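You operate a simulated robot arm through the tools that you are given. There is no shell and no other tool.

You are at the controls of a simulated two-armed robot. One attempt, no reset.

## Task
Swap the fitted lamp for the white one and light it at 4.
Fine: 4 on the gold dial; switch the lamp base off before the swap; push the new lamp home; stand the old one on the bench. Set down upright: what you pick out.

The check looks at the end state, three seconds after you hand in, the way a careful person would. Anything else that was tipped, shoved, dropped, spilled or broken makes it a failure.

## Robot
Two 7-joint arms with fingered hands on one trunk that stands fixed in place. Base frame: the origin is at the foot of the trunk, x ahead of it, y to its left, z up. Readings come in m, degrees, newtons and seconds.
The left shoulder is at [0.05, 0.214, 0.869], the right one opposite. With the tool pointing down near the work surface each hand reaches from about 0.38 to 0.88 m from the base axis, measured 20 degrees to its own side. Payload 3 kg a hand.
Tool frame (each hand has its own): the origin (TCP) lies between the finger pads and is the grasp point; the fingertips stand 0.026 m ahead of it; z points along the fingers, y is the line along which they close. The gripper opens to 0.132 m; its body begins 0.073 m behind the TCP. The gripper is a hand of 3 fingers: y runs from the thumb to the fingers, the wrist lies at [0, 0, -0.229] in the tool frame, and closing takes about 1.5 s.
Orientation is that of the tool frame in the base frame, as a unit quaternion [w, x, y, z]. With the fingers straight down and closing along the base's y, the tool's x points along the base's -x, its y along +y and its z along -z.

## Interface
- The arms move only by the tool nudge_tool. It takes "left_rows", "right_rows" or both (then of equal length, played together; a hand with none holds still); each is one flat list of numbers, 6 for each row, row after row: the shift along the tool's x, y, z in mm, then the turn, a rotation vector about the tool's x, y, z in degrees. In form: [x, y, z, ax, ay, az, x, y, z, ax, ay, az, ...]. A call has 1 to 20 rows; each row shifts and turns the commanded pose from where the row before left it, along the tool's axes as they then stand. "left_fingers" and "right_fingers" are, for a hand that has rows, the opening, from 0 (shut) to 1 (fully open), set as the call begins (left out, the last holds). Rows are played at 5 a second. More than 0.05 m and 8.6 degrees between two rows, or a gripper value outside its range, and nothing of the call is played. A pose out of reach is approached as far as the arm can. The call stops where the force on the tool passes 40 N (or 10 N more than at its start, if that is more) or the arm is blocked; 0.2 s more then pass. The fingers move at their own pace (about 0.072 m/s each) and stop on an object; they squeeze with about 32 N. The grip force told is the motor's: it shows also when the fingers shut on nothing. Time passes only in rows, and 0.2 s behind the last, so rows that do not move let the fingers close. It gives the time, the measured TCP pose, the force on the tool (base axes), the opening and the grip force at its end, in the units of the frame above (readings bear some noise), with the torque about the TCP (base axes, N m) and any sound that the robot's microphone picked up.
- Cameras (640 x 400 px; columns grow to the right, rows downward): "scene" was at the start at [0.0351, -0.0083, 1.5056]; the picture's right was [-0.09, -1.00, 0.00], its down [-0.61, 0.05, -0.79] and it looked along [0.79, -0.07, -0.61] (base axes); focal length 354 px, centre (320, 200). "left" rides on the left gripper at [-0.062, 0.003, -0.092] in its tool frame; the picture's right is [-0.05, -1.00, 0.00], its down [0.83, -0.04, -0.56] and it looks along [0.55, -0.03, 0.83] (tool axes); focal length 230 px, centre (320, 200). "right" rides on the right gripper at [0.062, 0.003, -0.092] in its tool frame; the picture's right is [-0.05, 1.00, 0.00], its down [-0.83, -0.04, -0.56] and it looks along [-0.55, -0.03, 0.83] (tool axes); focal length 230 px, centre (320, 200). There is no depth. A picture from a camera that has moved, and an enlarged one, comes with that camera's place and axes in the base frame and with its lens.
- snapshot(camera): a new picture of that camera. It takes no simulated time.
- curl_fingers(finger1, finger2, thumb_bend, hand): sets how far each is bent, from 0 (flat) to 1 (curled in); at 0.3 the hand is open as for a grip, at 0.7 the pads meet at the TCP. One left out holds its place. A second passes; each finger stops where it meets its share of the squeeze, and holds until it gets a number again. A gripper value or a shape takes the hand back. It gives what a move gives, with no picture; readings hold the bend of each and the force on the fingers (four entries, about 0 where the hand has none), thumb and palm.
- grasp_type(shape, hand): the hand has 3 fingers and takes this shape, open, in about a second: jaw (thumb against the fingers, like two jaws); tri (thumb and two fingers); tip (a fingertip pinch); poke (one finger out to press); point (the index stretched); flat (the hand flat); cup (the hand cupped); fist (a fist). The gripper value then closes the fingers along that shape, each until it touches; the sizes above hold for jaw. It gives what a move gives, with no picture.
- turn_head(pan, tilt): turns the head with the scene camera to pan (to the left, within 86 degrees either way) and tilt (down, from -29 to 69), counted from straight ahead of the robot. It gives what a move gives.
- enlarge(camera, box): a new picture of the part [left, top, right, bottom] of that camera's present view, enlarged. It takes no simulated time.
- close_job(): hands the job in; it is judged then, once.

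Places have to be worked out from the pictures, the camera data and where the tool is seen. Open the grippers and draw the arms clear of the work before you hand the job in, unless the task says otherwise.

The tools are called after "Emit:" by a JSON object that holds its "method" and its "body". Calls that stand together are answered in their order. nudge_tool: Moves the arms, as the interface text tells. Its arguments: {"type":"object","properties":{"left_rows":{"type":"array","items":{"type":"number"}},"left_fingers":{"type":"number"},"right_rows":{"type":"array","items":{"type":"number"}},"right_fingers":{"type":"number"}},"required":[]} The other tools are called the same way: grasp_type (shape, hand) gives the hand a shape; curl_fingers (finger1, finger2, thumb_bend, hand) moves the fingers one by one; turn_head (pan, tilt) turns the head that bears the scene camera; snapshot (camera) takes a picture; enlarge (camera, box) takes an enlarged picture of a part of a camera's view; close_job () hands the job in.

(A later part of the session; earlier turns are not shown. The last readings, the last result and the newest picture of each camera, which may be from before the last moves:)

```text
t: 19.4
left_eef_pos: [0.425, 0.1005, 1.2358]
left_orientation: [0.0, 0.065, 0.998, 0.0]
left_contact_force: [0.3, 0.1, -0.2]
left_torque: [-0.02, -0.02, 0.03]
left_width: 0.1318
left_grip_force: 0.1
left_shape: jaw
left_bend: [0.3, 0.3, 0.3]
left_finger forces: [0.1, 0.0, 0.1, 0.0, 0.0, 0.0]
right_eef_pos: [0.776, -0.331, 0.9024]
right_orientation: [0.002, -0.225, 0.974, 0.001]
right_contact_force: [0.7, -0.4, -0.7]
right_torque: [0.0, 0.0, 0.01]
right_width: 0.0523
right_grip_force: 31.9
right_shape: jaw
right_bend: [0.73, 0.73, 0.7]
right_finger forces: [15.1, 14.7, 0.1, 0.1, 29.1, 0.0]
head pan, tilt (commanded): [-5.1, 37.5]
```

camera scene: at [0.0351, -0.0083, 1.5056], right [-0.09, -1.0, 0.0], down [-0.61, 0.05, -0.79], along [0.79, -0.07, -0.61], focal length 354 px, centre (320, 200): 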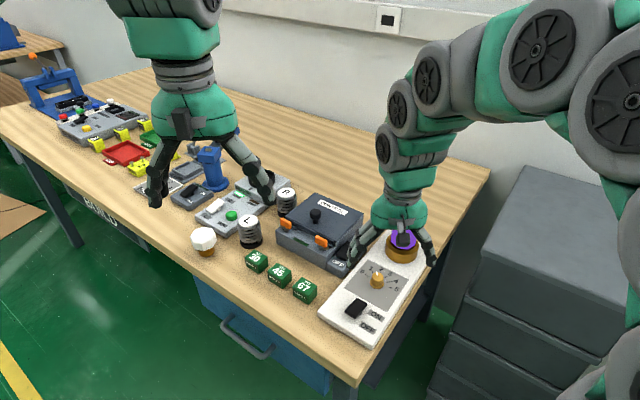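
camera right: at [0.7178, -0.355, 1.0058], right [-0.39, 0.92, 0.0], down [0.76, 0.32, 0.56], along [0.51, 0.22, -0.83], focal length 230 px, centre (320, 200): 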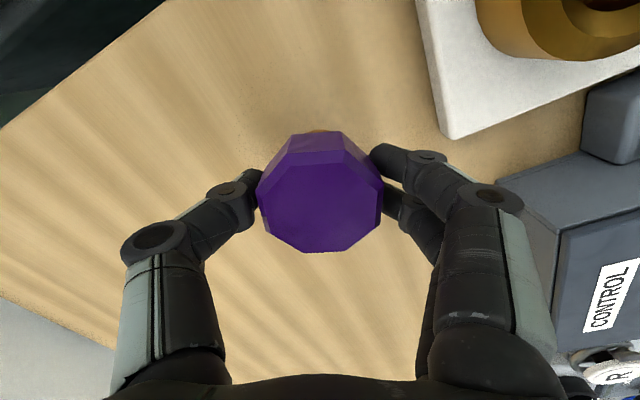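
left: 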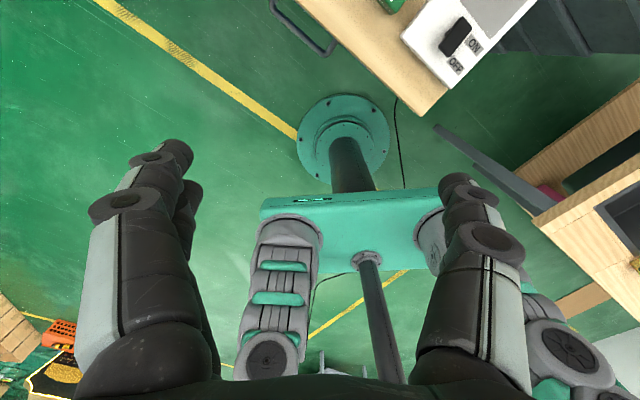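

Still no contact at TCP 0.9024. I continue in 1.5 mm steps.

Emit:
{"method": "nudge_tool", "body": {"right_rows": [0, 0, 2, 0, 0, 0, 0, 0, 1.5, 0, 0, 0, 0, 0, 1.5, 0, 0, 0]}}

Emit:
{"method": "enlarge", "body": {"camera": "scene", "box": [370, 170, 430, 230]}}

```text
t: 20.2
left_eef_pos: [0.4242, 0.1004, 1.2353]
left_orientation: [0.001, 0.065, 0.998, 0.0]
left_contact_force: [-0.6, -0.1, -0.4]
left_torque: [-0.02, -0.01, 0.02]
left_width: 0.1321
left_grip_force: 0.0
left_shape: jaw
left_bend: [0.3, 0.3, 0.3]
left_finger forces: [0.0, 0.0, 0.0, 0.0, 0.0, 0.1]
right_eef_pos: [0.7754, -0.3298, 0.8981]
right_orientation: [0.003, -0.225, 0.974, 0.001]
right_contact_force: [1.1, 0.6, -0.8]
right_torque: [0.03, 0.0, 0.02]
right_width: 0.0526
right_grip_force: 31.8
right_shape: jaw
right_bend: [0.73, 0.73, 0.7]
right_finger forces: [15.1, 14.7, 0.0, 0.1, 29.1, 0.0]
head pan, tilt (commanded): [-5.1, 37.5]
```

```text
6.67 times, centred on (400, 200) of scene
camera zoom: at [0.0351, -0.0083, 1.5056], right [-0.09, -1.0, 0.0], down [-0.61, 0.05, -0.79], along [0.79, -0.07, -0.61], focal length 2362 px, centre (-213, 200)
```

zoom: 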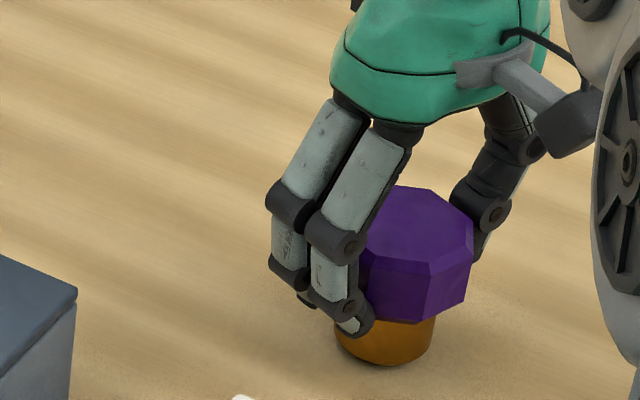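

By projection the base is about 3 mm above the bench. I continue in 1 mm steps.

Emit:
{"method": "nudge_tool", "body": {"right_rows": [0, 0, 1, 0, 0, 0, 0, 0, 1, 0, 0, 0, 0, 0, 1, 0, 0, 0]}}

```text
t: 21.0
left_eef_pos: [0.4249, 0.1, 1.2369]
left_orientation: [0.0, 0.065, 0.998, 0.0]
left_contact_force: [-0.6, 0.9, -0.5]
left_torque: [0.01, 0.0, 0.01]
left_width: 0.132
left_grip_force: 0.2
left_shape: jaw
left_bend: [0.3, 0.3, 0.3]
left_finger forces: [0.0, 0.0, 0.1, 0.0, 0.0, 0.0]
right_eef_pos: [0.7757, -0.3296, 0.8947]
right_orientation: [0.001, -0.225, 0.974, 0.0]
right_contact_force: [-0.2, -0.4, 1.7]
right_torque: [0.06, 0.02, 0.02]
right_width: 0.0527
right_grip_force: 32.0
right_shape: jaw
right_bend: [0.73, 0.73, 0.7]
right_finger forces: [15.5, 15.0, 0.1, 0.1, 29.5, 0.0]
head pan, tilt (commanded): [-5.1, 37.5]
```

The vertical force has flipped to +1.7 N: the lamp's base touches the bench at TCP z 0.8947. I add 0.5 mm and open the fingers partway.

Emit:
{"method": "nudge_tool", "body": {"right_rows": [0, 0, 0.5, 0, 0, 0]}}

Emit:
{"method": "nudge_tool", "body": {"right_rows": [0, 0, 0, 0, 0, 0, 0, 0, 0, 0, 0, 0, 0, 0, 0, 0, 0, 0, 0, 0, 0, 0, 0, 0, 0, 0, 0, 0, 0, 0], "right_fingers": 0.7}}

Emit:
{"method": "snapshot", "body": {"camera": "right"}}

Emit:
{"method": "enlarge", "body": {"camera": "scene", "box": [360, 160, 440, 240]}}

```text
t: 21.4
left_eef_pos: [0.4247, 0.1004, 1.2364]
left_orientation: [0.001, 0.066, 0.998, -0.001]
left_contact_force: [0.5, 0.0, 0.7]
left_torque: [-0.04, -0.02, 0.01]
left_width: 0.1319
left_grip_force: 0.2
left_shape: jaw
left_bend: [0.3, 0.3, 0.3]
left_finger forces: [0.0, 0.1, 0.0, 0.0, 0.0, 0.0]
right_eef_pos: [0.7749, -0.3304, 0.8945]
right_orientation: [0.001, -0.225, 0.974, 0.0]
right_contact_force: [0.0, 0.2, 6.0]
right_torque: [0.04, 0.05, 0.01]
right_width: 0.0524
right_grip_force: 32.3
right_shape: jaw
right_bend: [0.73, 0.73, 0.7]
right_finger forces: [15.9, 15.4, 0.0, 0.0, 30.3, 0.1]
head pan, tilt (commanded): [-5.1, 37.5]
```

```text
t: 22.6
left_eef_pos: [0.4247, 0.0998, 1.2363]
left_orientation: [0.0, 0.065, 0.998, 0.0]
left_contact_force: [0.0, 0.7, 0.4]
left_torque: [0.01, 0.0, -0.02]
left_width: 0.132
left_grip_force: 0.0
left_shape: jaw
left_bend: [0.3, 0.3, 0.3]
left_finger forces: [0.0, 0.1, 0.0, 0.0, 0.0, 0.1]
right_eef_pos: [0.7752, -0.3313, 0.8952]
right_orientation: [0.001, -0.226, 0.974, 0.0]
right_contact_force: [0.1, -0.3, 1.0]
right_torque: [0.01, -0.01, 0.03]
right_width: 0.0918
right_grip_force: 0.1
right_shape: jaw
right_bend: [0.68, 0.68, 0.64]
right_finger forces: [0.0, 0.0, 0.0, 0.0, 0.0, 0.0]
head pan, tilt (commanded): [-5.1, 37.5]
```

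```text
taken
camera right: at [0.718, -0.3556, 0.9885], right [-0.39, 0.92, 0.0], down [0.76, 0.32, 0.56], along [0.51, 0.22, -0.83], focal length 230 px, centre (320, 200)
```

right: 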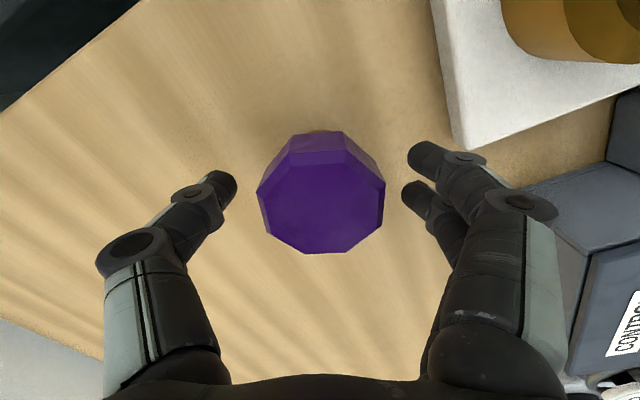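

```text
5.00 times, centred on (400, 200) of scene
camera zoom: at [0.0351, -0.0083, 1.5056], right [-0.09, -1.0, 0.0], down [-0.61, 0.05, -0.79], along [0.79, -0.07, -0.61], focal length 1772 px, centre (-80, 200)
```

zoom: 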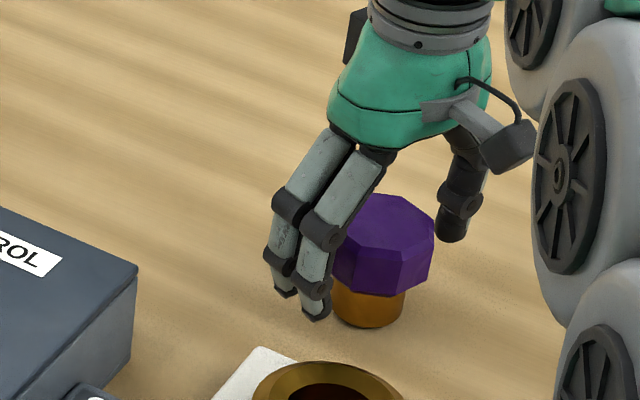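

The lamp stands on its own and the fingers are clear of it. I raise the hand straight up.

Emit:
{"method": "nudge_tool", "body": {"right_rows": [0, 0, -20, 0, 0, 0, 0, 0, -40, 0, 0, 0, 0, 0, -40, 0, 0, 0, 0, 0, -20, 0, 0, 0]}}

Emit:
{"method": "snapshot", "body": {"camera": "right"}}

Emit:
{"method": "snapshot", "body": {"camera": "scene"}}

```text
t: 23.6
left_eef_pos: [0.426, 0.1005, 1.2354]
left_orientation: [0.0, 0.065, 0.998, 0.0]
left_contact_force: [-0.4, 0.6, 0.1]
left_torque: [0.02, -0.04, -0.01]
left_width: 0.1321
left_grip_force: 0.1
left_shape: jaw
left_bend: [0.3, 0.3, 0.3]
left_finger forces: [0.0, 0.0, 0.1, 0.1, 0.0, 0.0]
right_eef_pos: [0.7761, -0.3317, 1.0154]
right_orientation: [0.001, -0.225, 0.974, 0.001]
right_contact_force: [-0.9, 0.5, 0.2]
right_torque: [-0.01, 0.0, -0.02]
right_width: 0.0924
right_grip_force: 0.2
right_shape: jaw
right_bend: [0.68, 0.68, 0.64]
right_finger forces: [0.0, 0.1, 0.0, 0.0, 0.1, 0.0]
head pan, tilt (commanded): [-5.1, 37.5]
```

```text
taken
camera right: at [0.7178, -0.3566, 1.1092], right [-0.39, 0.92, 0.0], down [0.76, 0.33, 0.56], along [0.51, 0.22, -0.83], focal length 230 px, centre (320, 200)
```

right: 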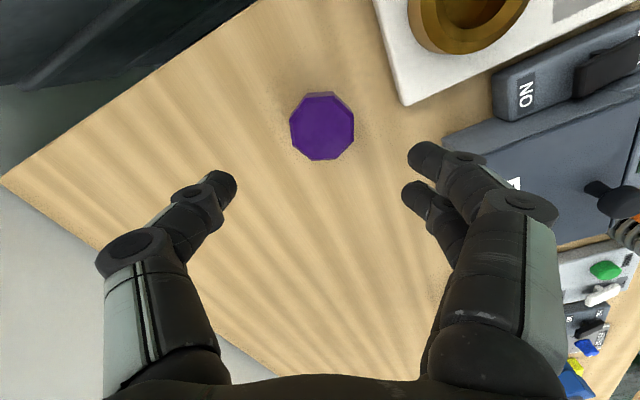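

```text
taken
camera scene: at [0.0351, -0.0083, 1.5056], right [-0.09, -1.0, 0.0], down [-0.61, 0.05, -0.79], along [0.79, -0.07, -0.61], focal length 354 px, centre (320, 200)
```

scene: 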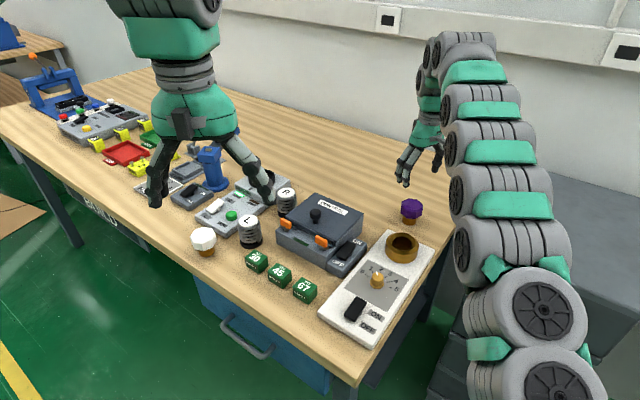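

The purple lamp stands upright on the bench. Next the dial: I bring the right hand over the knob at (0.552, -0.185) and yaw it so that a 96° clockwise turn stays comfortable.

Emit:
{"method": "nudge_tool", "body": {"right_rows": [22.8, 38.4, 0, 0, 0, 0, 22.8, 38.4, 0, 0, 0, 0, 22.8, 38.4, 0, 0, 0, 0, 22.8, 38.4, 0, 0, 0, 0, 22.8, 38.4, 0, 0, 0, 0, 22.8, 38.4, 0, 0, 0, 0, 0, 0, 10, 0, 0, -7.5, 0, 0, 0, 0, 0, -7.5, 0, 0, 0, 0, 0, -7.5]}}

Emit:
{"method": "grasp_type", "body": {"shape": "tip", "hand": "right"}}

Emit:
{"method": "snapshot", "body": {"camera": "right"}}

Emit:
{"method": "enlarge", "body": {"camera": "scene", "box": [310, 180, 450, 320]}}

```text
t: 25.6
left_eef_pos: [0.4236, 0.101, 1.2363]
left_orientation: [0.0, 0.065, 0.998, 0.0]
left_contact_force: [-0.1, 0.1, -0.6]
left_torque: [0.0, 0.01, 0.01]
left_width: 0.1319
left_grip_force: 0.2
left_shape: jaw
left_bend: [0.3, 0.3, 0.3]
left_finger forces: [0.1, 0.0, 0.0, 0.0, 0.0, 0.1]
right_eef_pos: [0.5521, -0.1833, 1.0044]
right_orientation: [0.002, -0.411, 0.911, 0.0]
right_contact_force: [0.1, -0.9, -0.9]
right_torque: [0.01, -0.01, 0.02]
right_width: 0.0924
right_grip_force: 0.0
right_shape: jaw
right_bend: [0.68, 0.68, 0.64]
right_finger forces: [0.0, 0.0, 0.1, 0.1, 0.0, 0.1]
head pan, tilt (commanded): [-5.1, 37.5]
```

```text
t: 26.5
left_eef_pos: [0.4249, 0.1011, 1.2355]
left_orientation: [0.001, 0.066, 0.998, 0.0]
left_contact_force: [0.5, 0.3, -0.1]
left_torque: [-0.02, 0.02, 0.04]
left_width: 0.132
left_grip_force: 0.1
left_shape: jaw
left_bend: [0.3, 0.3, 0.3]
left_finger forces: [0.0, 0.0, 0.1, 0.0, 0.0, 0.0]
right_eef_pos: [0.5513, -0.1828, 1.0036]
right_orientation: [0.002, -0.411, 0.912, 0.0]
right_contact_force: [-0.7, 0.7, 0.3]
right_torque: [-0.03, -0.01, -0.03]
right_width: 0.1319
right_grip_force: 0.1
right_shape: tip
right_bend: [0.3, 0.3, 0.3]
right_finger forces: [0.0, 0.1, 0.0, 0.1, 0.1, 0.0]
head pan, tilt (commanded): [-5.1, 37.5]
```

```text
taken
camera right: at [0.5072, -0.2285, 1.0981], right [-0.71, 0.7, 0.0], down [0.58, 0.59, 0.56], along [0.39, 0.4, -0.83], focal length 230 px, centre (320, 200)
```

right: 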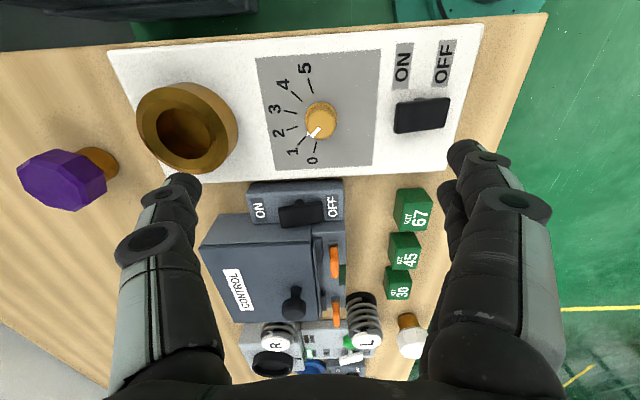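

```text
2.86 times, centred on (380, 250) of scene
camera zoom: at [0.0351, -0.0083, 1.5056], right [-0.09, -1.0, 0.0], down [-0.61, 0.05, -0.79], along [0.79, -0.07, -0.61], focal length 1012 px, centre (149, 57)
```

zoom: 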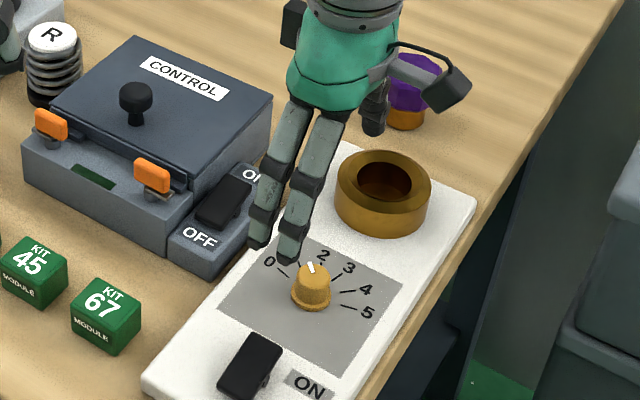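

The open tip shape looks like jaw; I close it in the air once to see where the tips meet in the tool frame.

Emit:
{"method": "nudge_tool", "body": {"right_rows": [0, 0, 0, 0, 0, 0, 0, 0, 0, 0, 0, 0, 0, 0, 0, 0, 0, 0, 0, 0, 0, 0, 0, 0, 0, 0, 0, 0, 0, 0, 0, 0, 0, 0, 0, 0], "right_fingers": 0.15}}

Emit:
{"method": "snapshot", "body": {"camera": "right"}}

Emit:
{"method": "enlarge", "body": {"camera": "right", "box": [240, 60, 400, 260]}}

Emit:
{"method": "enlarge", "body": {"camera": "scene", "box": [330, 170, 430, 270]}}

```text
t: 27.9
left_eef_pos: [0.4247, 0.0999, 1.236]
left_orientation: [0.0, 0.065, 0.998, -0.001]
left_contact_force: [0.1, -1.0, 0.1]
left_torque: [0.0, 0.01, -0.03]
left_width: 0.1319
left_grip_force: 0.0
left_shape: jaw
left_bend: [0.3, 0.3, 0.3]
left_finger forces: [0.0, 0.0, 0.0, 0.0, 0.1, 0.1]
right_eef_pos: [0.5514, -0.1845, 1.0037]
right_orientation: [0.002, -0.411, 0.912, 0.0]
right_contact_force: [1.0, 0.9, 0.3]
right_torque: [-0.01, -0.02, 0.05]
right_width: 0.0202
right_grip_force: 0.1
right_shape: tip
right_bend: [0.73, 0.73, 0.7]
right_finger forces: [0.1, 0.1, 0.0, 0.1, 0.1, 0.0]
head pan, tilt (commanded): [-5.1, 37.5]
```

```text
taken
camera right: at [0.5072, -0.2285, 1.0981], right [-0.71, 0.7, 0.0], down [0.58, 0.59, 0.56], along [0.39, 0.4, -0.83], focal length 230 px, centre (320, 200)
```

right: 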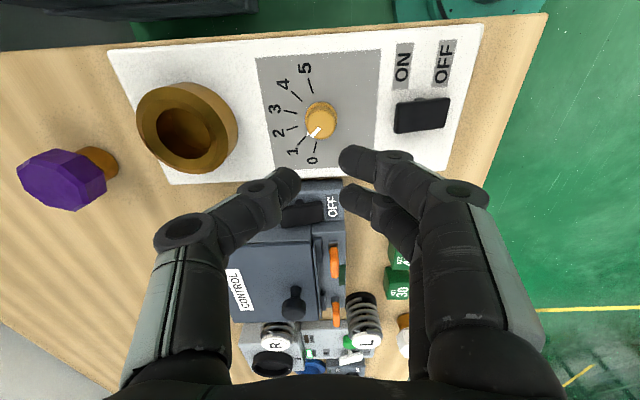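

```text
2.00 times, centred on (320, 160) of right
camera zoom: at [0.5072, -0.2285, 1.0981], right [-0.71, 0.7, 0.0], down [0.58, 0.59, 0.56], along [0.39, 0.4, -0.83], focal length 460 px, centre (320, 280)
```

zoom: 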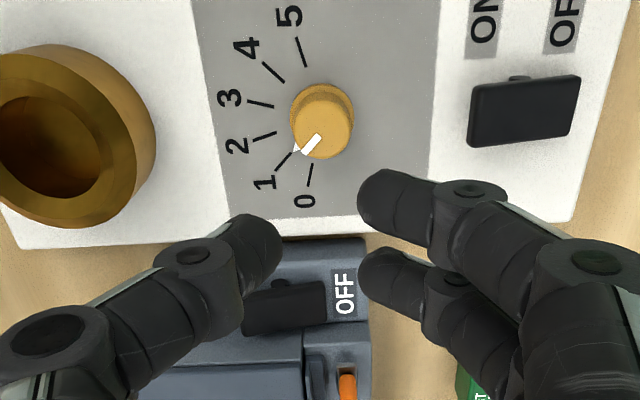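

```text
4.00 times, centred on (380, 220) of scene
camera zoom: at [0.0351, -0.0083, 1.5056], right [-0.09, -1.0, 0.0], down [-0.61, 0.05, -0.79], along [0.79, -0.07, -0.61], focal length 1418 px, centre (80, 120)
```

zoom: 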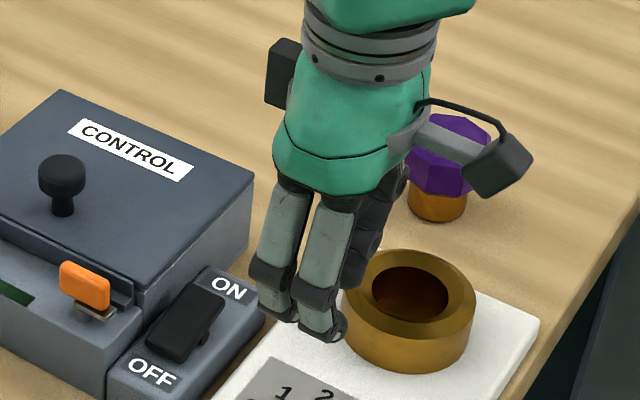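

The tips meet on the tool axis about 26 mm ahead of the TCP. I zoom on the knob to centre the tool axis on it precisely.

Emit:
{"method": "enlarge", "body": {"camera": "right", "box": [265, 70, 375, 175]}}

```text
3.81 times, centred on (320, 122) of right
camera zoom: at [0.5072, -0.2285, 1.0981], right [-0.71, 0.7, 0.0], down [0.58, 0.59, 0.56], along [0.39, 0.4, -0.83], focal length 876 px, centre (320, 495)
```

zoom: 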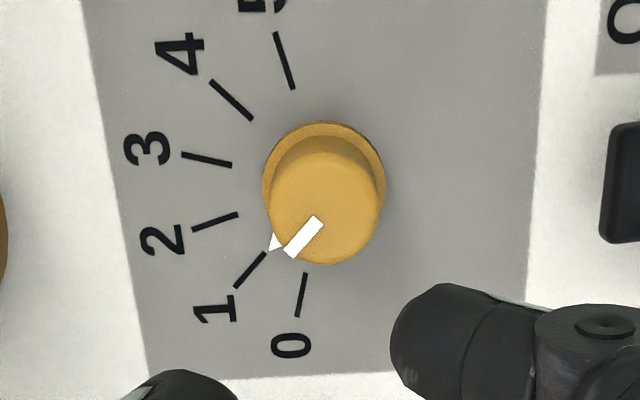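

The knob axis lies about 4 mm toward +x of the tool axis. I shift by that, open to 60 mm, and descend to just above the knob.

Emit:
{"method": "nudge_tool", "body": {"right_rows": [4, 0.5, 0, 0, 0, 0, 0, 0, 20, 0, 0, 0, 0, 0, 20, 0, 0, 0, 0, 0, 20, 0, 0, 0, 0, 0, 15, 0, 0, 0], "right_fingers": 0.5}}

Emit:
{"method": "snapshot", "body": {"camera": "right"}}

Emit:
{"method": "enlarge", "body": {"camera": "scene", "box": [320, 200, 430, 310]}}

```text
t: 29.1
left_eef_pos: [0.4245, 0.1, 1.2373]
left_orientation: [0.0, 0.065, 0.998, 0.0]
left_contact_force: [0.5, -0.8, -0.4]
left_torque: [0.02, -0.02, -0.02]
left_width: 0.1318
left_grip_force: 0.0
left_shape: jaw
left_bend: [0.3, 0.3, 0.3]
left_finger forces: [0.1, 0.0, 0.1, 0.0, 0.0, 0.0]
right_eef_pos: [0.5495, -0.1867, 0.9273]
right_orientation: [0.002, -0.411, 0.912, 0.0]
right_contact_force: [0.3, -0.5, -0.1]
right_torque: [0.05, 0.04, 0.0]
right_width: 0.0653
right_grip_force: 0.0
right_shape: tip
right_bend: [0.73, 0.73, 0.7]
right_finger forces: [0.0, 0.0, 0.0, 0.0, 0.0, 0.1]
head pan, tilt (commanded): [-5.1, 37.5]
```

```text
taken
camera right: at [0.5044, -0.2315, 1.0219], right [-0.71, 0.7, 0.0], down [0.58, 0.59, 0.56], along [0.39, 0.4, -0.83], focal length 230 px, centre (320, 200)
```

right: 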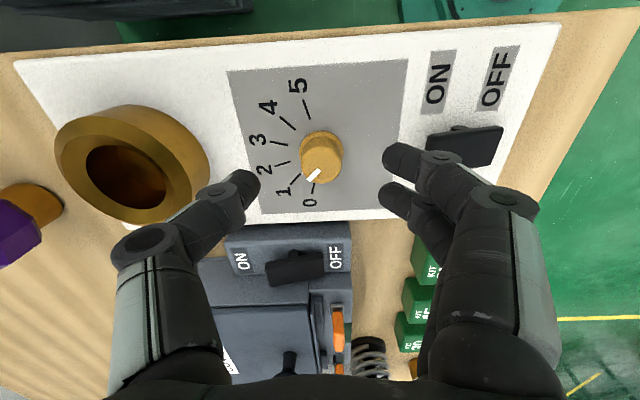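

```text
3.64 times, centred on (375, 255) of scene
camera zoom: at [0.0351, -0.0083, 1.5056], right [-0.09, -1.0, 0.0], down [-0.61, 0.05, -0.79], along [0.79, -0.07, -0.61], focal length 1289 px, centre (120, 0)
```

zoom: 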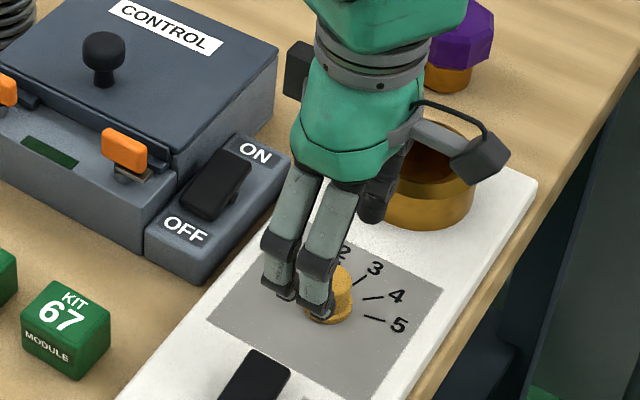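

The knob's top projects on the tool axis (pixel ~(321,160) against a predicted (320,161)). I descend to put the tips just above the panel.

Emit:
{"method": "nudge_tool", "body": {"right_rows": [0, 0, 15, 0, 0, 0, 0, 0, 12, 0, 0, 0, 0, 0, 6, 0, 0, 0, 0, 0, 0, 0, 0, 0]}}

Emit:
{"method": "snapshot", "body": {"camera": "right"}}

Emit:
{"method": "enlarge", "body": {"camera": "scene", "box": [320, 200, 430, 310]}}

```text
t: 30.1
left_eef_pos: [0.424, 0.0997, 1.2369]
left_orientation: [-0.001, 0.065, 0.998, -0.001]
left_contact_force: [0.1, 0.1, -0.2]
left_torque: [0.03, 0.0, -0.03]
left_width: 0.1319
left_grip_force: 0.0
left_shape: jaw
left_bend: [0.3, 0.3, 0.3]
left_finger forces: [0.0, 0.0, 0.0, 0.0, 0.0, 0.1]
right_eef_pos: [0.5478, -0.1861, 0.8956]
right_orientation: [0.002, -0.41, 0.912, 0.0]
right_contact_force: [1.1, 0.0, -0.2]
right_torque: [0.0, -0.01, -0.01]
right_width: 0.0654
right_grip_force: 0.1
right_shape: tip
right_bend: [0.73, 0.73, 0.7]
right_finger forces: [0.0, 0.0, 0.1, 0.1, 0.0, 0.0]
head pan, tilt (commanded): [-5.1, 37.5]
```

```text
taken
camera right: at [0.5046, -0.2312, 0.9895], right [-0.71, 0.7, 0.0], down [0.58, 0.59, 0.56], along [0.39, 0.4, -0.83], focal length 230 px, centre (320, 200)
```

right: 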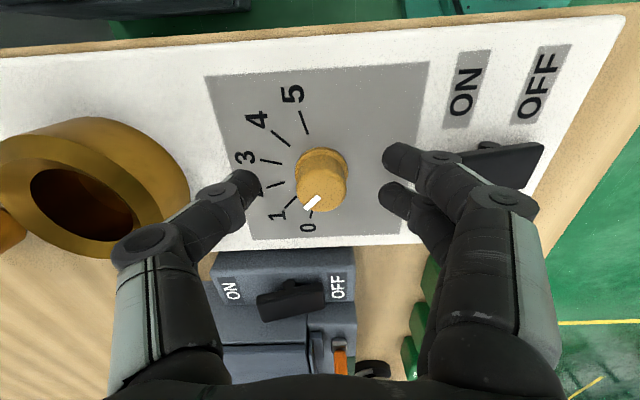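

```text
3.64 times, centred on (375, 255) of scene
camera zoom: at [0.0351, -0.0083, 1.5056], right [-0.09, -1.0, 0.0], down [-0.61, 0.05, -0.79], along [0.79, -0.07, -0.61], focal length 1289 px, centre (120, 0)
```

zoom: 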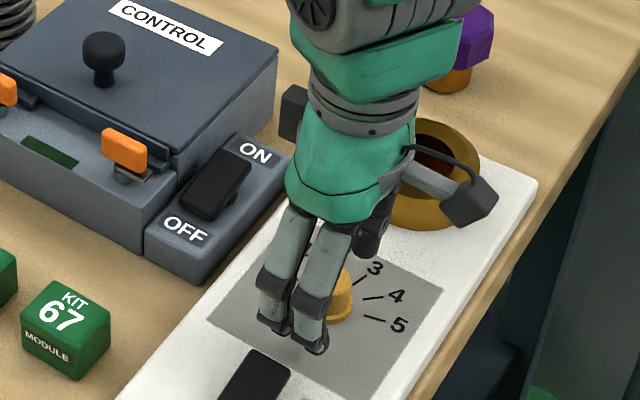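

The fingers straddle the knob. I lower 2 mm and close on it.

Emit:
{"method": "nudge_tool", "body": {"right_rows": [0, 0, 2, 0, 0, 0, 0, 0, 0, 0, 0, 0, 0, 0, 0, 0, 0, 0, 0, 0, 0, 0, 0, 0, 0, 0, 0, 0, 0, 0, 0, 0, 0, 0, 0, 0], "right_fingers": 0}}

Emit:
{"method": "snapshot", "body": {"camera": "right"}}

Emit:
{"method": "enlarge", "body": {"camera": "right", "box": [220, 60, 420, 260]}}

```text
t: 31.5
left_eef_pos: [0.4245, 0.1, 1.2363]
left_orientation: [0.0, 0.065, 0.998, -0.001]
left_contact_force: [-0.1, 0.5, -0.4]
left_torque: [0.02, 0.0, 0.0]
left_width: 0.1319
left_grip_force: 0.0
left_shape: jaw
left_bend: [0.3, 0.3, 0.3]
left_finger forces: [0.1, 0.0, 0.1, 0.0, 0.0, 0.0]
right_eef_pos: [0.548, -0.1864, 0.8946]
right_orientation: [0.002, -0.411, 0.912, -0.001]
right_contact_force: [-1.5, -3.8, -1.2]
right_torque: [-0.06, 0.06, 0.01]
right_width: 0.0186
right_grip_force: 31.9
right_shape: tip
right_bend: [0.72, 0.73, 0.7]
right_finger forces: [14.1, 14.7, 0.0, 0.1, 28.8, 0.0]
head pan, tilt (commanded): [-5.1, 37.5]
```

```text
taken
camera right: at [0.5044, -0.2315, 0.9876], right [-0.71, 0.7, 0.0], down [0.58, 0.59, 0.56], along [0.39, 0.4, -0.83], focal length 230 px, centre (320, 200)
```

right: 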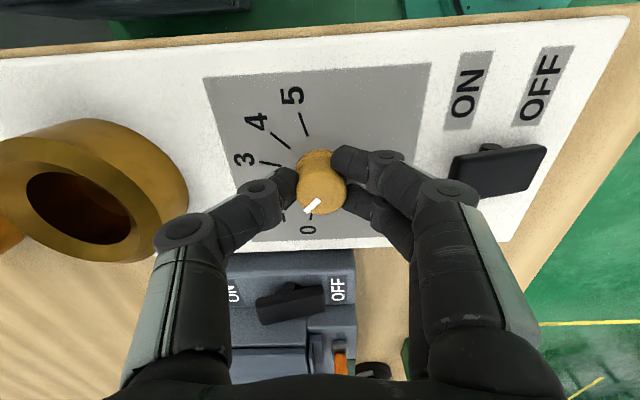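

```text
2.00 times, centred on (320, 160) of right
camera zoom: at [0.5044, -0.2315, 0.9876], right [-0.71, 0.7, 0.0], down [0.58, 0.59, 0.56], along [0.39, 0.4, -0.83], focal length 460 px, centre (320, 280)
```

zoom: 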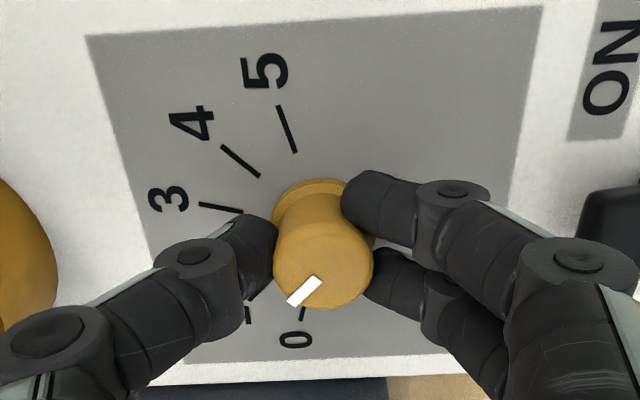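

Firm balanced grip on the knob. I turn +32° about the tool z (clockwise from above, toward higher numbers) and check that the pointer follows.

Emit:
{"method": "nudge_tool", "body": {"right_rows": [0, 0, 0, 0, 0, 8, 0, 0, 0, 0, 0, 8, 0, 0, 0, 0, 0, 8, 0, 0, 0, 0, 0, 8]}}

Emit:
{"method": "enlarge", "body": {"camera": "right", "box": [220, 60, 420, 260]}}

Emit:
{"method": "enlarge", "body": {"camera": "scene", "box": [320, 200, 430, 310]}}

```text
t: 32.5
left_eef_pos: [0.4245, 0.0996, 1.235]
left_orientation: [0.0, 0.065, 0.998, 0.0]
left_contact_force: [-0.5, -0.5, -0.1]
left_torque: [0.02, 0.04, 0.01]
left_width: 0.132
left_grip_force: 0.1
left_shape: jaw
left_bend: [0.3, 0.3, 0.3]
left_finger forces: [0.1, 0.0, 0.1, 0.0, 0.1, 0.0]
right_eef_pos: [0.5464, -0.1845, 0.8935]
right_orientation: [0.001, -0.142, 0.99, -0.001]
right_contact_force: [-13.9, 3.2, -1.2]
right_torque: [0.15, 0.34, 0.05]
right_width: 0.0181
right_grip_force: 31.9
right_shape: tip
right_bend: [0.72, 0.73, 0.7]
right_finger forces: [21.6, 16.9, 0.0, 0.1, 27.1, 0.0]
head pan, tilt (commanded): [-5.1, 37.5]
```

```text
2.00 times, centred on (320, 160) of right
camera zoom: at [0.4871, -0.2012, 0.9879], right [-0.23, 0.97, 0.0], down [0.81, 0.19, 0.56], along [0.54, 0.13, -0.83], focal length 460 px, centre (320, 280)
```

zoom: 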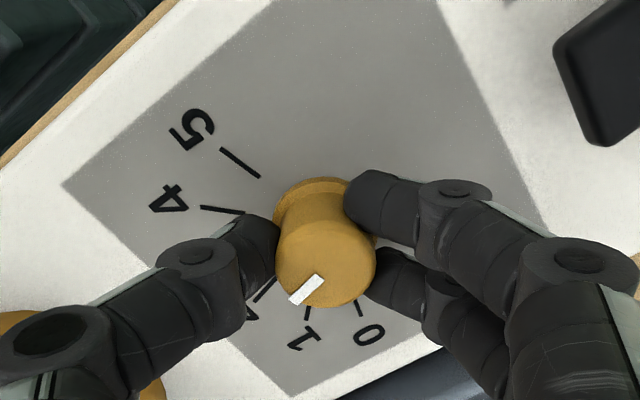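

```text
3.64 times, centred on (375, 255) of scene
camera zoom: at [0.0349, -0.0083, 1.5056], right [-0.09, -1.0, 0.0], down [-0.61, 0.05, -0.79], along [0.79, -0.07, -0.61], focal length 1289 px, centre (120, 0)
```

zoom: 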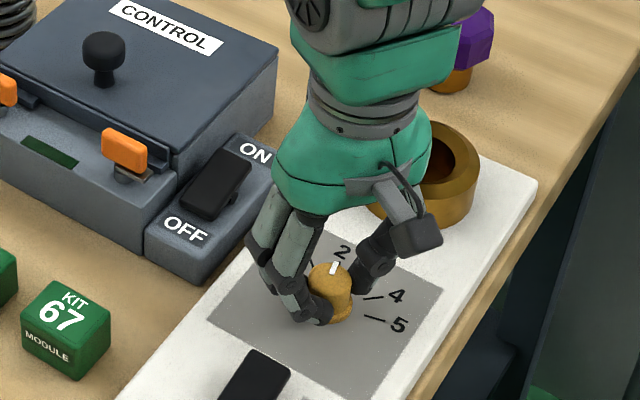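

The pointer followed to 2; a side force of -14 N in x shows about 1 mm of eccentricity. I correct for it and turn another 32°.

Emit:
{"method": "nudge_tool", "body": {"right_rows": [0.94, 0.69, 0, 0, 0, 0, 0.18, 0.22, 0, 0, 0, 8, 0.18, 0.22, 0, 0, 0, 8, 0.18, 0.22, 0, 0, 0, 8, 0.18, 0.22, 0, 0, 0, 8]}}

Emit:
{"method": "enlarge", "body": {"camera": "right", "box": [220, 60, 420, 260]}}

Emit:
{"method": "enlarge", "body": {"camera": "scene", "box": [320, 200, 430, 310]}}

```text
t: 33.7
left_eef_pos: [0.4243, 0.1008, 1.2365]
left_orientation: [0.0, 0.065, 0.998, -0.001]
left_contact_force: [-0.5, 0.6, 0.6]
left_torque: [0.02, 0.02, -0.03]
left_width: 0.1318
left_grip_force: 0.0
left_shape: jaw
left_bend: [0.3, 0.3, 0.3]
left_finger forces: [0.0, 0.0, 0.0, 0.0, 0.0, 0.1]
right_eef_pos: [0.5471, -0.1849, 0.8932]
right_orientation: [0.002, 0.135, 0.991, 0.001]
right_contact_force: [-6.2, 7.5, -2.9]
right_torque: [0.21, 0.17, 0.01]
right_width: 0.0181
right_grip_force: 32.1
right_shape: tip
right_bend: [0.72, 0.72, 0.7]
right_finger forces: [18.7, 17.4, 0.0, 0.0, 26.9, 0.0]
head pan, tilt (commanded): [-5.1, 37.5]
```

```text
2.00 times, centred on (320, 160) of right
camera zoom: at [0.4875, -0.1661, 0.9878], right [0.32, 0.95, 0.0], down [0.79, -0.27, 0.56], along [0.53, -0.18, -0.83], focal length 460 px, centre (320, 280)
```

zoom: 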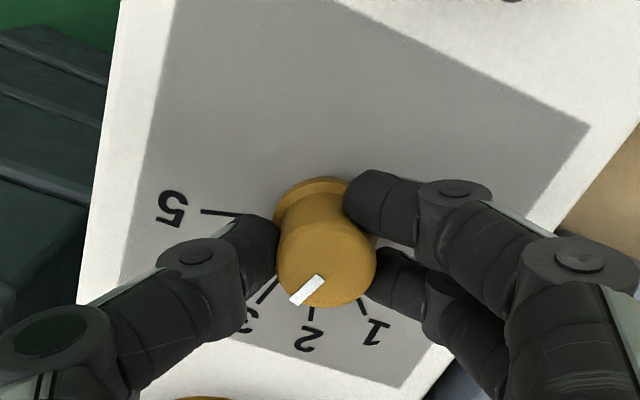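

```text
3.64 times, centred on (375, 255) of scene
camera zoom: at [0.035, -0.0082, 1.5056], right [-0.09, -1.0, 0.0], down [-0.61, 0.05, -0.79], along [0.79, -0.07, -0.61], focal length 1289 px, centre (120, 0)
```

zoom: 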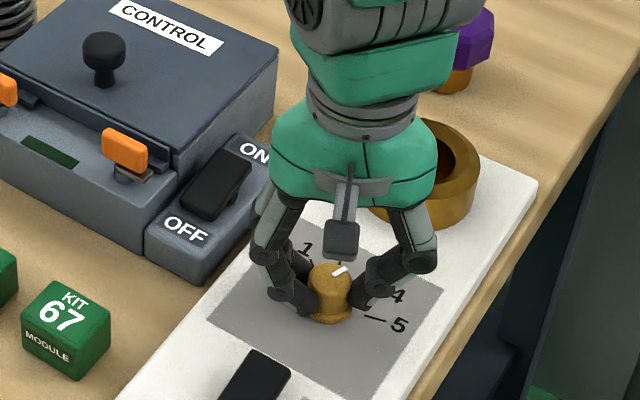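

Refitting the tick marks from the near-top-down picture gives 30° per number (and the pointer started exactly at 1), so 90° in total is needed: 26° more from the measured 64°. I relieve the side force and turn those 26°.

Emit:
{"method": "nudge_tool", "body": {"right_rows": [0.5, 0.4, 0, 0, 0, 0, 0.15, 0.19, 0, 0, 0, 6.5, 0.15, 0.19, 0, 0, 0, 6.5, 0.15, 0.19, 0, 0, 0, 6.5, 0.15, 0.19, 0, 0, 0, 6.5, 0, 0, 0, 0, 0, 0]}}

Emit:
{"method": "enlarge", "body": {"camera": "right", "box": [220, 60, 420, 260]}}

Emit:
{"method": "enlarge", "body": {"camera": "scene", "box": [320, 200, 430, 310]}}

```text
t: 35.1
left_eef_pos: [0.4251, 0.0999, 1.2364]
left_orientation: [0.0, 0.064, 0.998, 0.0]
left_contact_force: [0.5, -0.8, -0.8]
left_torque: [0.01, 0.04, 0.02]
left_width: 0.1322
left_grip_force: 0.2
left_shape: jaw
left_bend: [0.3, 0.3, 0.3]
left_finger forces: [0.0, 0.0, 0.0, 0.0, 0.0, 0.0]
right_eef_pos: [0.5463, -0.1836, 0.8941]
right_orientation: [0.002, 0.355, 0.935, 0.001]
right_contact_force: [2.6, 5.8, -6.0]
right_torque: [0.18, -0.06, 0.03]
right_width: 0.0176
right_grip_force: 32.1
right_shape: tip
right_bend: [0.72, 0.72, 0.7]
right_finger forces: [16.5, 18.2, 0.1, 0.0, 26.0, 0.0]
head pan, tilt (commanded): [-5.1, 37.5]
```

```text
2.00 times, centred on (320, 160) of right
camera zoom: at [0.5018, -0.1412, 0.9881], right [0.7, 0.71, 0.0], down [0.59, -0.58, 0.56], along [0.4, -0.39, -0.83], focal length 460 px, centre (320, 280)
```

zoom: 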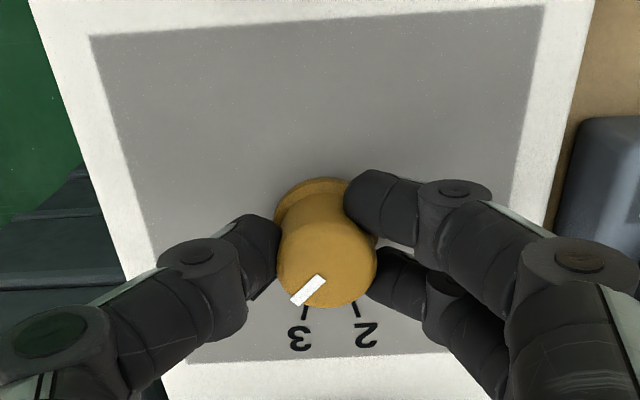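

```text
3.64 times, centred on (375, 255) of scene
camera zoom: at [0.0352, -0.0082, 1.5056], right [-0.09, -1.0, 0.0], down [-0.61, 0.05, -0.79], along [0.79, -0.07, -0.61], focal length 1289 px, centre (120, 0)
```

zoom: 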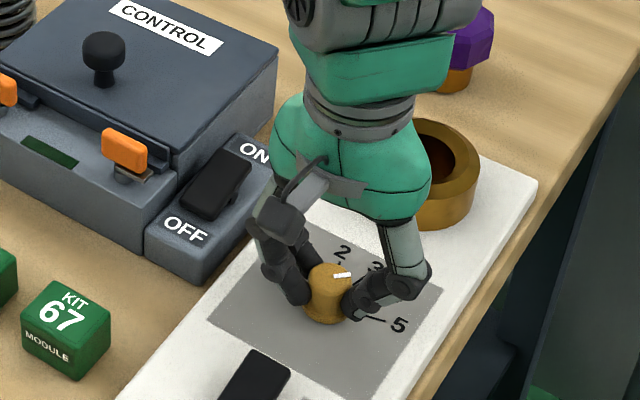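

Total measured turn is 90°. I open the fingers and raise the hand to check the pointer.

Emit:
{"method": "nudge_tool", "body": {"right_rows": [0, 0, 0, 0, 0, 0, 0, 0, 0, 0, 0, 0, 0, 0, 0, 0, 0, 0, 0, 0, 0, 0, 0, 0, 0, 0, -10, 0, 0, 0, 0, 0, -40, 0, 0, 0, 0, 0, -40, 0, 0, 0], "right_fingers": 0.5}}

Emit:
{"method": "enlarge", "body": {"camera": "right", "box": [265, 70, 375, 175]}}

Emit:
{"method": "enlarge", "body": {"camera": "scene", "box": [320, 200, 430, 310]}}

```text
t: 36.7
left_eef_pos: [0.4258, 0.1008, 1.2359]
left_orientation: [0.0, 0.065, 0.998, 0.0]
left_contact_force: [0.2, 0.5, 0.2]
left_torque: [0.0, 0.0, 0.03]
left_width: 0.1321
left_grip_force: 0.0
left_shape: jaw
left_bend: [0.3, 0.3, 0.3]
left_finger forces: [0.0, 0.0, 0.0, 0.0, 0.0, 0.1]
right_eef_pos: [0.5454, -0.1835, 0.9845]
right_orientation: [0.001, 0.355, 0.935, 0.002]
right_contact_force: [-0.9, 0.4, -0.1]
right_torque: [0.0, 0.03, 0.01]
right_width: 0.0654
right_grip_force: 0.1
right_shape: tip
right_bend: [0.73, 0.73, 0.7]
right_finger forces: [0.1, 0.0, 0.0, 0.0, 0.0, 0.0]
head pan, tilt (commanded): [-5.1, 37.5]
```

```text
3.81 times, centred on (320, 122) of right
camera zoom: at [0.5012, -0.1414, 1.0788], right [0.7, 0.71, 0.0], down [0.59, -0.58, 0.56], along [0.4, -0.39, -0.83], focal length 876 px, centre (320, 495)
```

zoom: 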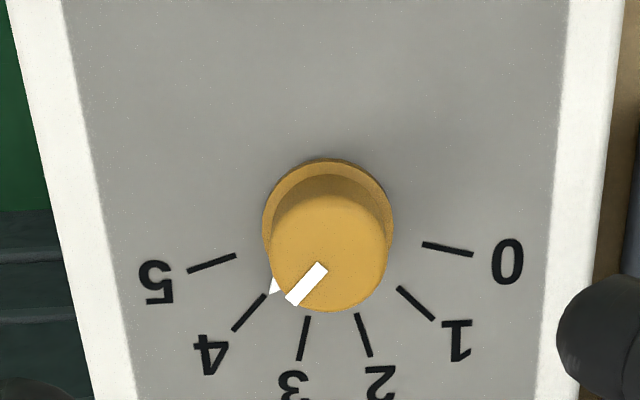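

```text
3.64 times, centred on (375, 255) of scene
camera zoom: at [0.0351, -0.0083, 1.5056], right [-0.09, -1.0, 0.0], down [-0.61, 0.05, -0.79], along [0.79, -0.07, -0.61], focal length 1289 px, centre (120, 0)
```

zoom: 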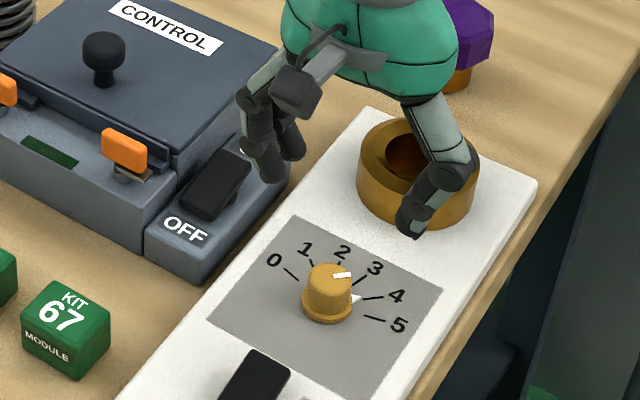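

The white pointer stands exactly on 4. Now I park the right arm up and to the right, so the left arm can bring the white lamp across.

Emit:
{"method": "nudge_tool", "body": {"right_rows": [0, 0, -40, 0, 0, 0, 0, 0, -40, 0, 0, 0, 0, 0, -40, 0, 0, 0, -14.6, -40, -5, 0, 0, -8, 0, 0, 0, 0, 0, -8], "right_fingers": 0.5}}

```text
t: 37.9
left_eef_pos: [0.4247, 0.1004, 1.2368]
left_orientation: [-0.001, 0.064, 0.998, 0.0]
left_contact_force: [-0.9, 0.3, -0.4]
left_torque: [0.01, -0.01, 0.02]
left_width: 0.1319
left_grip_force: 0.1
left_shape: jaw
left_bend: [0.3, 0.3, 0.3]
left_finger forces: [0.0, 0.1, 0.0, 0.0, 0.0, 0.1]
right_eef_pos: [0.5295, -0.2228, 1.1095]
right_orientation: [0.0, 0.221, 0.975, 0.0]
right_contact_force: [0.6, -0.6, -0.6]
right_torque: [-0.01, -0.01, -0.02]
right_width: 0.0656
right_grip_force: 0.1
right_shape: tip
right_bend: [0.73, 0.73, 0.7]
right_finger forces: [0.0, 0.1, 0.1, 0.0, 0.0, 0.0]
head pan, tilt (commanded): [-5.1, 37.5]
```

The right hand is raised. I yaw it back and move it out to the right.

Emit:
{"method": "nudge_tool", "body": {"right_rows": [0, 0, 0, 0, 0, -8, 0, 0, 0, 0, 0, -8, 0, 0, 0, 0, 0, -8, 0, 0, 0, 0, 0, -8, 0, 0, 0, 0, 0, -8, 0, 0, 0, 0, 0, -8, 32.3, -29.5, 0, 0, 0, 0, 32.3, -29.5, 0, 0, 0, 0, 32.3, -29.5, 0, 0, 0, 0, 32.3, -29.5, 0, 0, 0, 0, 32.3, -29.5, 0, 0, 0, 0, 32.3, -29.5, 0, 0, 0, 0, 32.3, -29.5, 0, 0, 0, 0]}}

Emit:
{"method": "snapshot", "body": {"camera": "scene"}}

Emit:
{"method": "snapshot", "body": {"camera": "right"}}

```text
t: 40.7
left_eef_pos: [0.4257, 0.0997, 1.2359]
left_orientation: [0.0, 0.065, 0.998, -0.001]
left_contact_force: [0.1, 0.3, 0.2]
left_torque: [0.01, 0.02, -0.03]
left_width: 0.1317
left_grip_force: 0.1
left_shape: jaw
left_bend: [0.3, 0.3, 0.3]
left_finger forces: [0.0, 0.1, 0.1, 0.0, 0.1, 0.0]
right_eef_pos: [0.4004, -0.5016, 1.1066]
right_orientation: [0.002, -0.195, 0.981, -0.001]
right_contact_force: [-0.4, -0.2, -1.2]
right_torque: [0.02, 0.01, 0.04]
right_width: 0.0656
right_grip_force: 0.1
right_shape: tip
right_bend: [0.73, 0.73, 0.7]
right_finger forces: [0.0, 0.0, 0.1, 0.0, 0.0, 0.0]
head pan, tilt (commanded): [-5.1, 37.5]
```

```text
taken
camera scene: at [0.0351, -0.0084, 1.5056], right [-0.09, -1.0, 0.0], down [-0.61, 0.05, -0.79], along [0.79, -0.07, -0.61], focal length 354 px, centre (320, 200)
```

scene: 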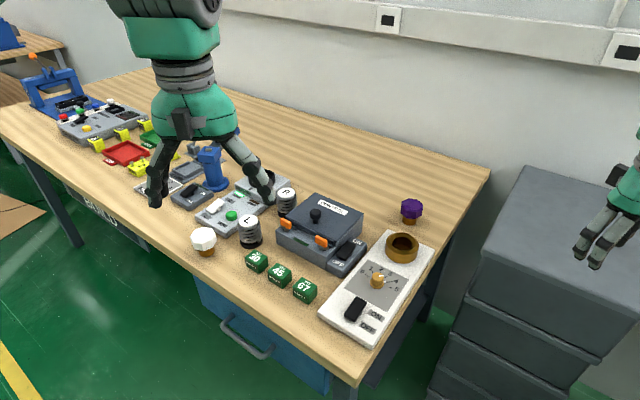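

```text
taken
camera right: at [0.3413, -0.5228, 1.2019], right [-0.33, 0.94, 0.0], down [0.78, 0.28, 0.56], along [0.53, 0.19, -0.83], focal length 230 px, centre (320, 200)
```

right: 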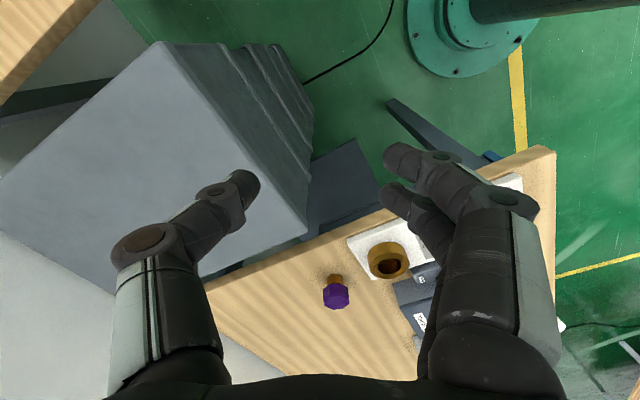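

The right arm is parked clear. Now the left hand goes above the white lamp, then yaws so its closing line runs along the bench's long axis (parallel to the motor plate's front edge).

Emit:
{"method": "nudge_tool", "body": {"left_rows": [-28.5, 17.4, 22.2, 0, 0, 0, -28.5, 17.4, 22.2, 0, 0, 0, -28.5, 17.4, 22.2, 0, 0, 0, -28.5, 17.4, 22.2, 0, 0, 0, -28.5, 17.4, 22.2, 0, 0, 0, -28.5, 17.4, 22.2, 0, 0, 0, -28.5, 17.4, 22.2, 0, 0, 0, -28.5, 17.4, 22.2, 0, 0, 0, -28.5, 17.4, 22.2, 0, 0, 0, 0, 0, 0, 0, 0, 6.7, 0, 0, 0, 0, 0, 6.7, 0, 0, 0, 0, 0, 6.7, 0, 0, 0, 0, 0, 6.7, 0, 0, 0, 0, 0, 6.6]}}

Emit:
{"method": "snapshot", "body": {"camera": "left"}}

Emit:
{"method": "snapshot", "body": {"camera": "scene"}}

```text
t: 43.7
left_eef_pos: [0.6997, 0.2218, 1.0354]
left_orientation: [0.001, 0.349, 0.937, 0.0]
left_contact_force: [-0.5, 0.4, 0.5]
left_torque: [0.03, -0.03, 0.0]
left_width: 0.1319
left_grip_force: 0.1
left_shape: jaw
left_bend: [0.3, 0.3, 0.3]
left_finger forces: [0.1, 0.1, 0.0, 0.1, 0.0, 0.0]
right_eef_pos: [0.3999, -0.5008, 1.1078]
right_orientation: [0.002, -0.194, 0.981, 0.0]
right_contact_force: [0.1, -0.2, -0.1]
right_torque: [0.02, 0.03, -0.04]
right_width: 0.0655
right_grip_force: 0.0
right_shape: tip
right_bend: [0.73, 0.73, 0.7]
right_finger forces: [0.0, 0.0, 0.1, 0.0, 0.0, 0.0]
head pan, tilt (commanded): [-5.1, 37.5]
```

```text
taken
camera left: at [0.7473, 0.1837, 1.1286], right [-0.62, -0.79, 0.0], down [-0.66, 0.51, 0.56], along [-0.44, 0.34, -0.83], focal length 230 px, centre (320, 200)
```

left: 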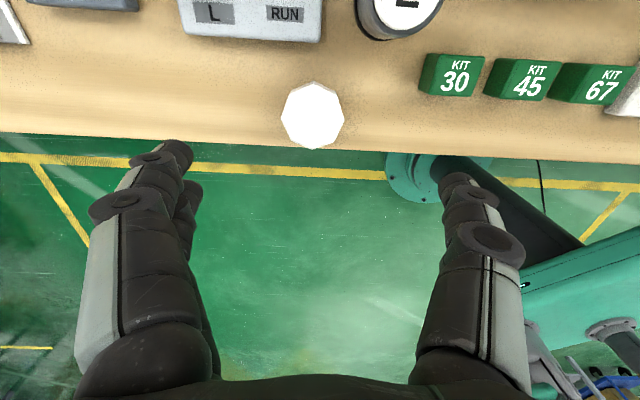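

```text
taken
camera scene: at [0.0351, -0.0083, 1.5056], right [-0.09, -1.0, 0.0], down [-0.61, 0.05, -0.79], along [0.79, -0.07, -0.61], focal length 354 px, centre (320, 200)
```

scene: 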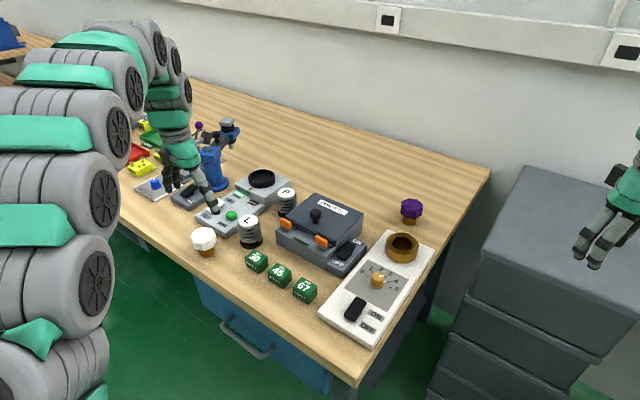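

The white lamp is in view of the left camera. I enlarge it to locate its centre and flats.

Emit:
{"method": "enlarge", "body": {"camera": "left", "box": [260, 60, 370, 165]}}

```text
3.81 times, centred on (315, 112) of left
camera zoom: at [0.7473, 0.1837, 1.1286], right [-0.62, -0.79, 0.0], down [-0.66, 0.51, 0.56], along [-0.44, 0.34, -0.83], focal length 876 px, centre (339, 533)
```

zoom: 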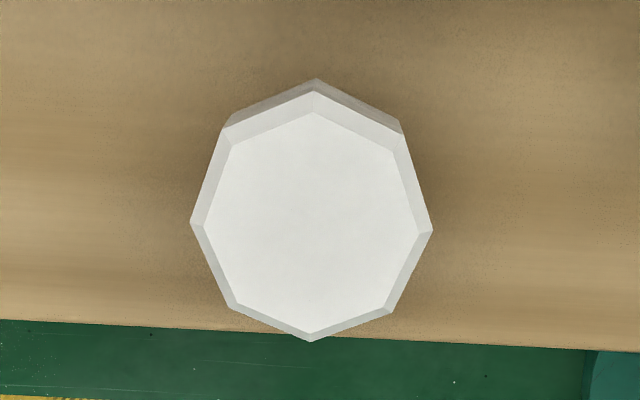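

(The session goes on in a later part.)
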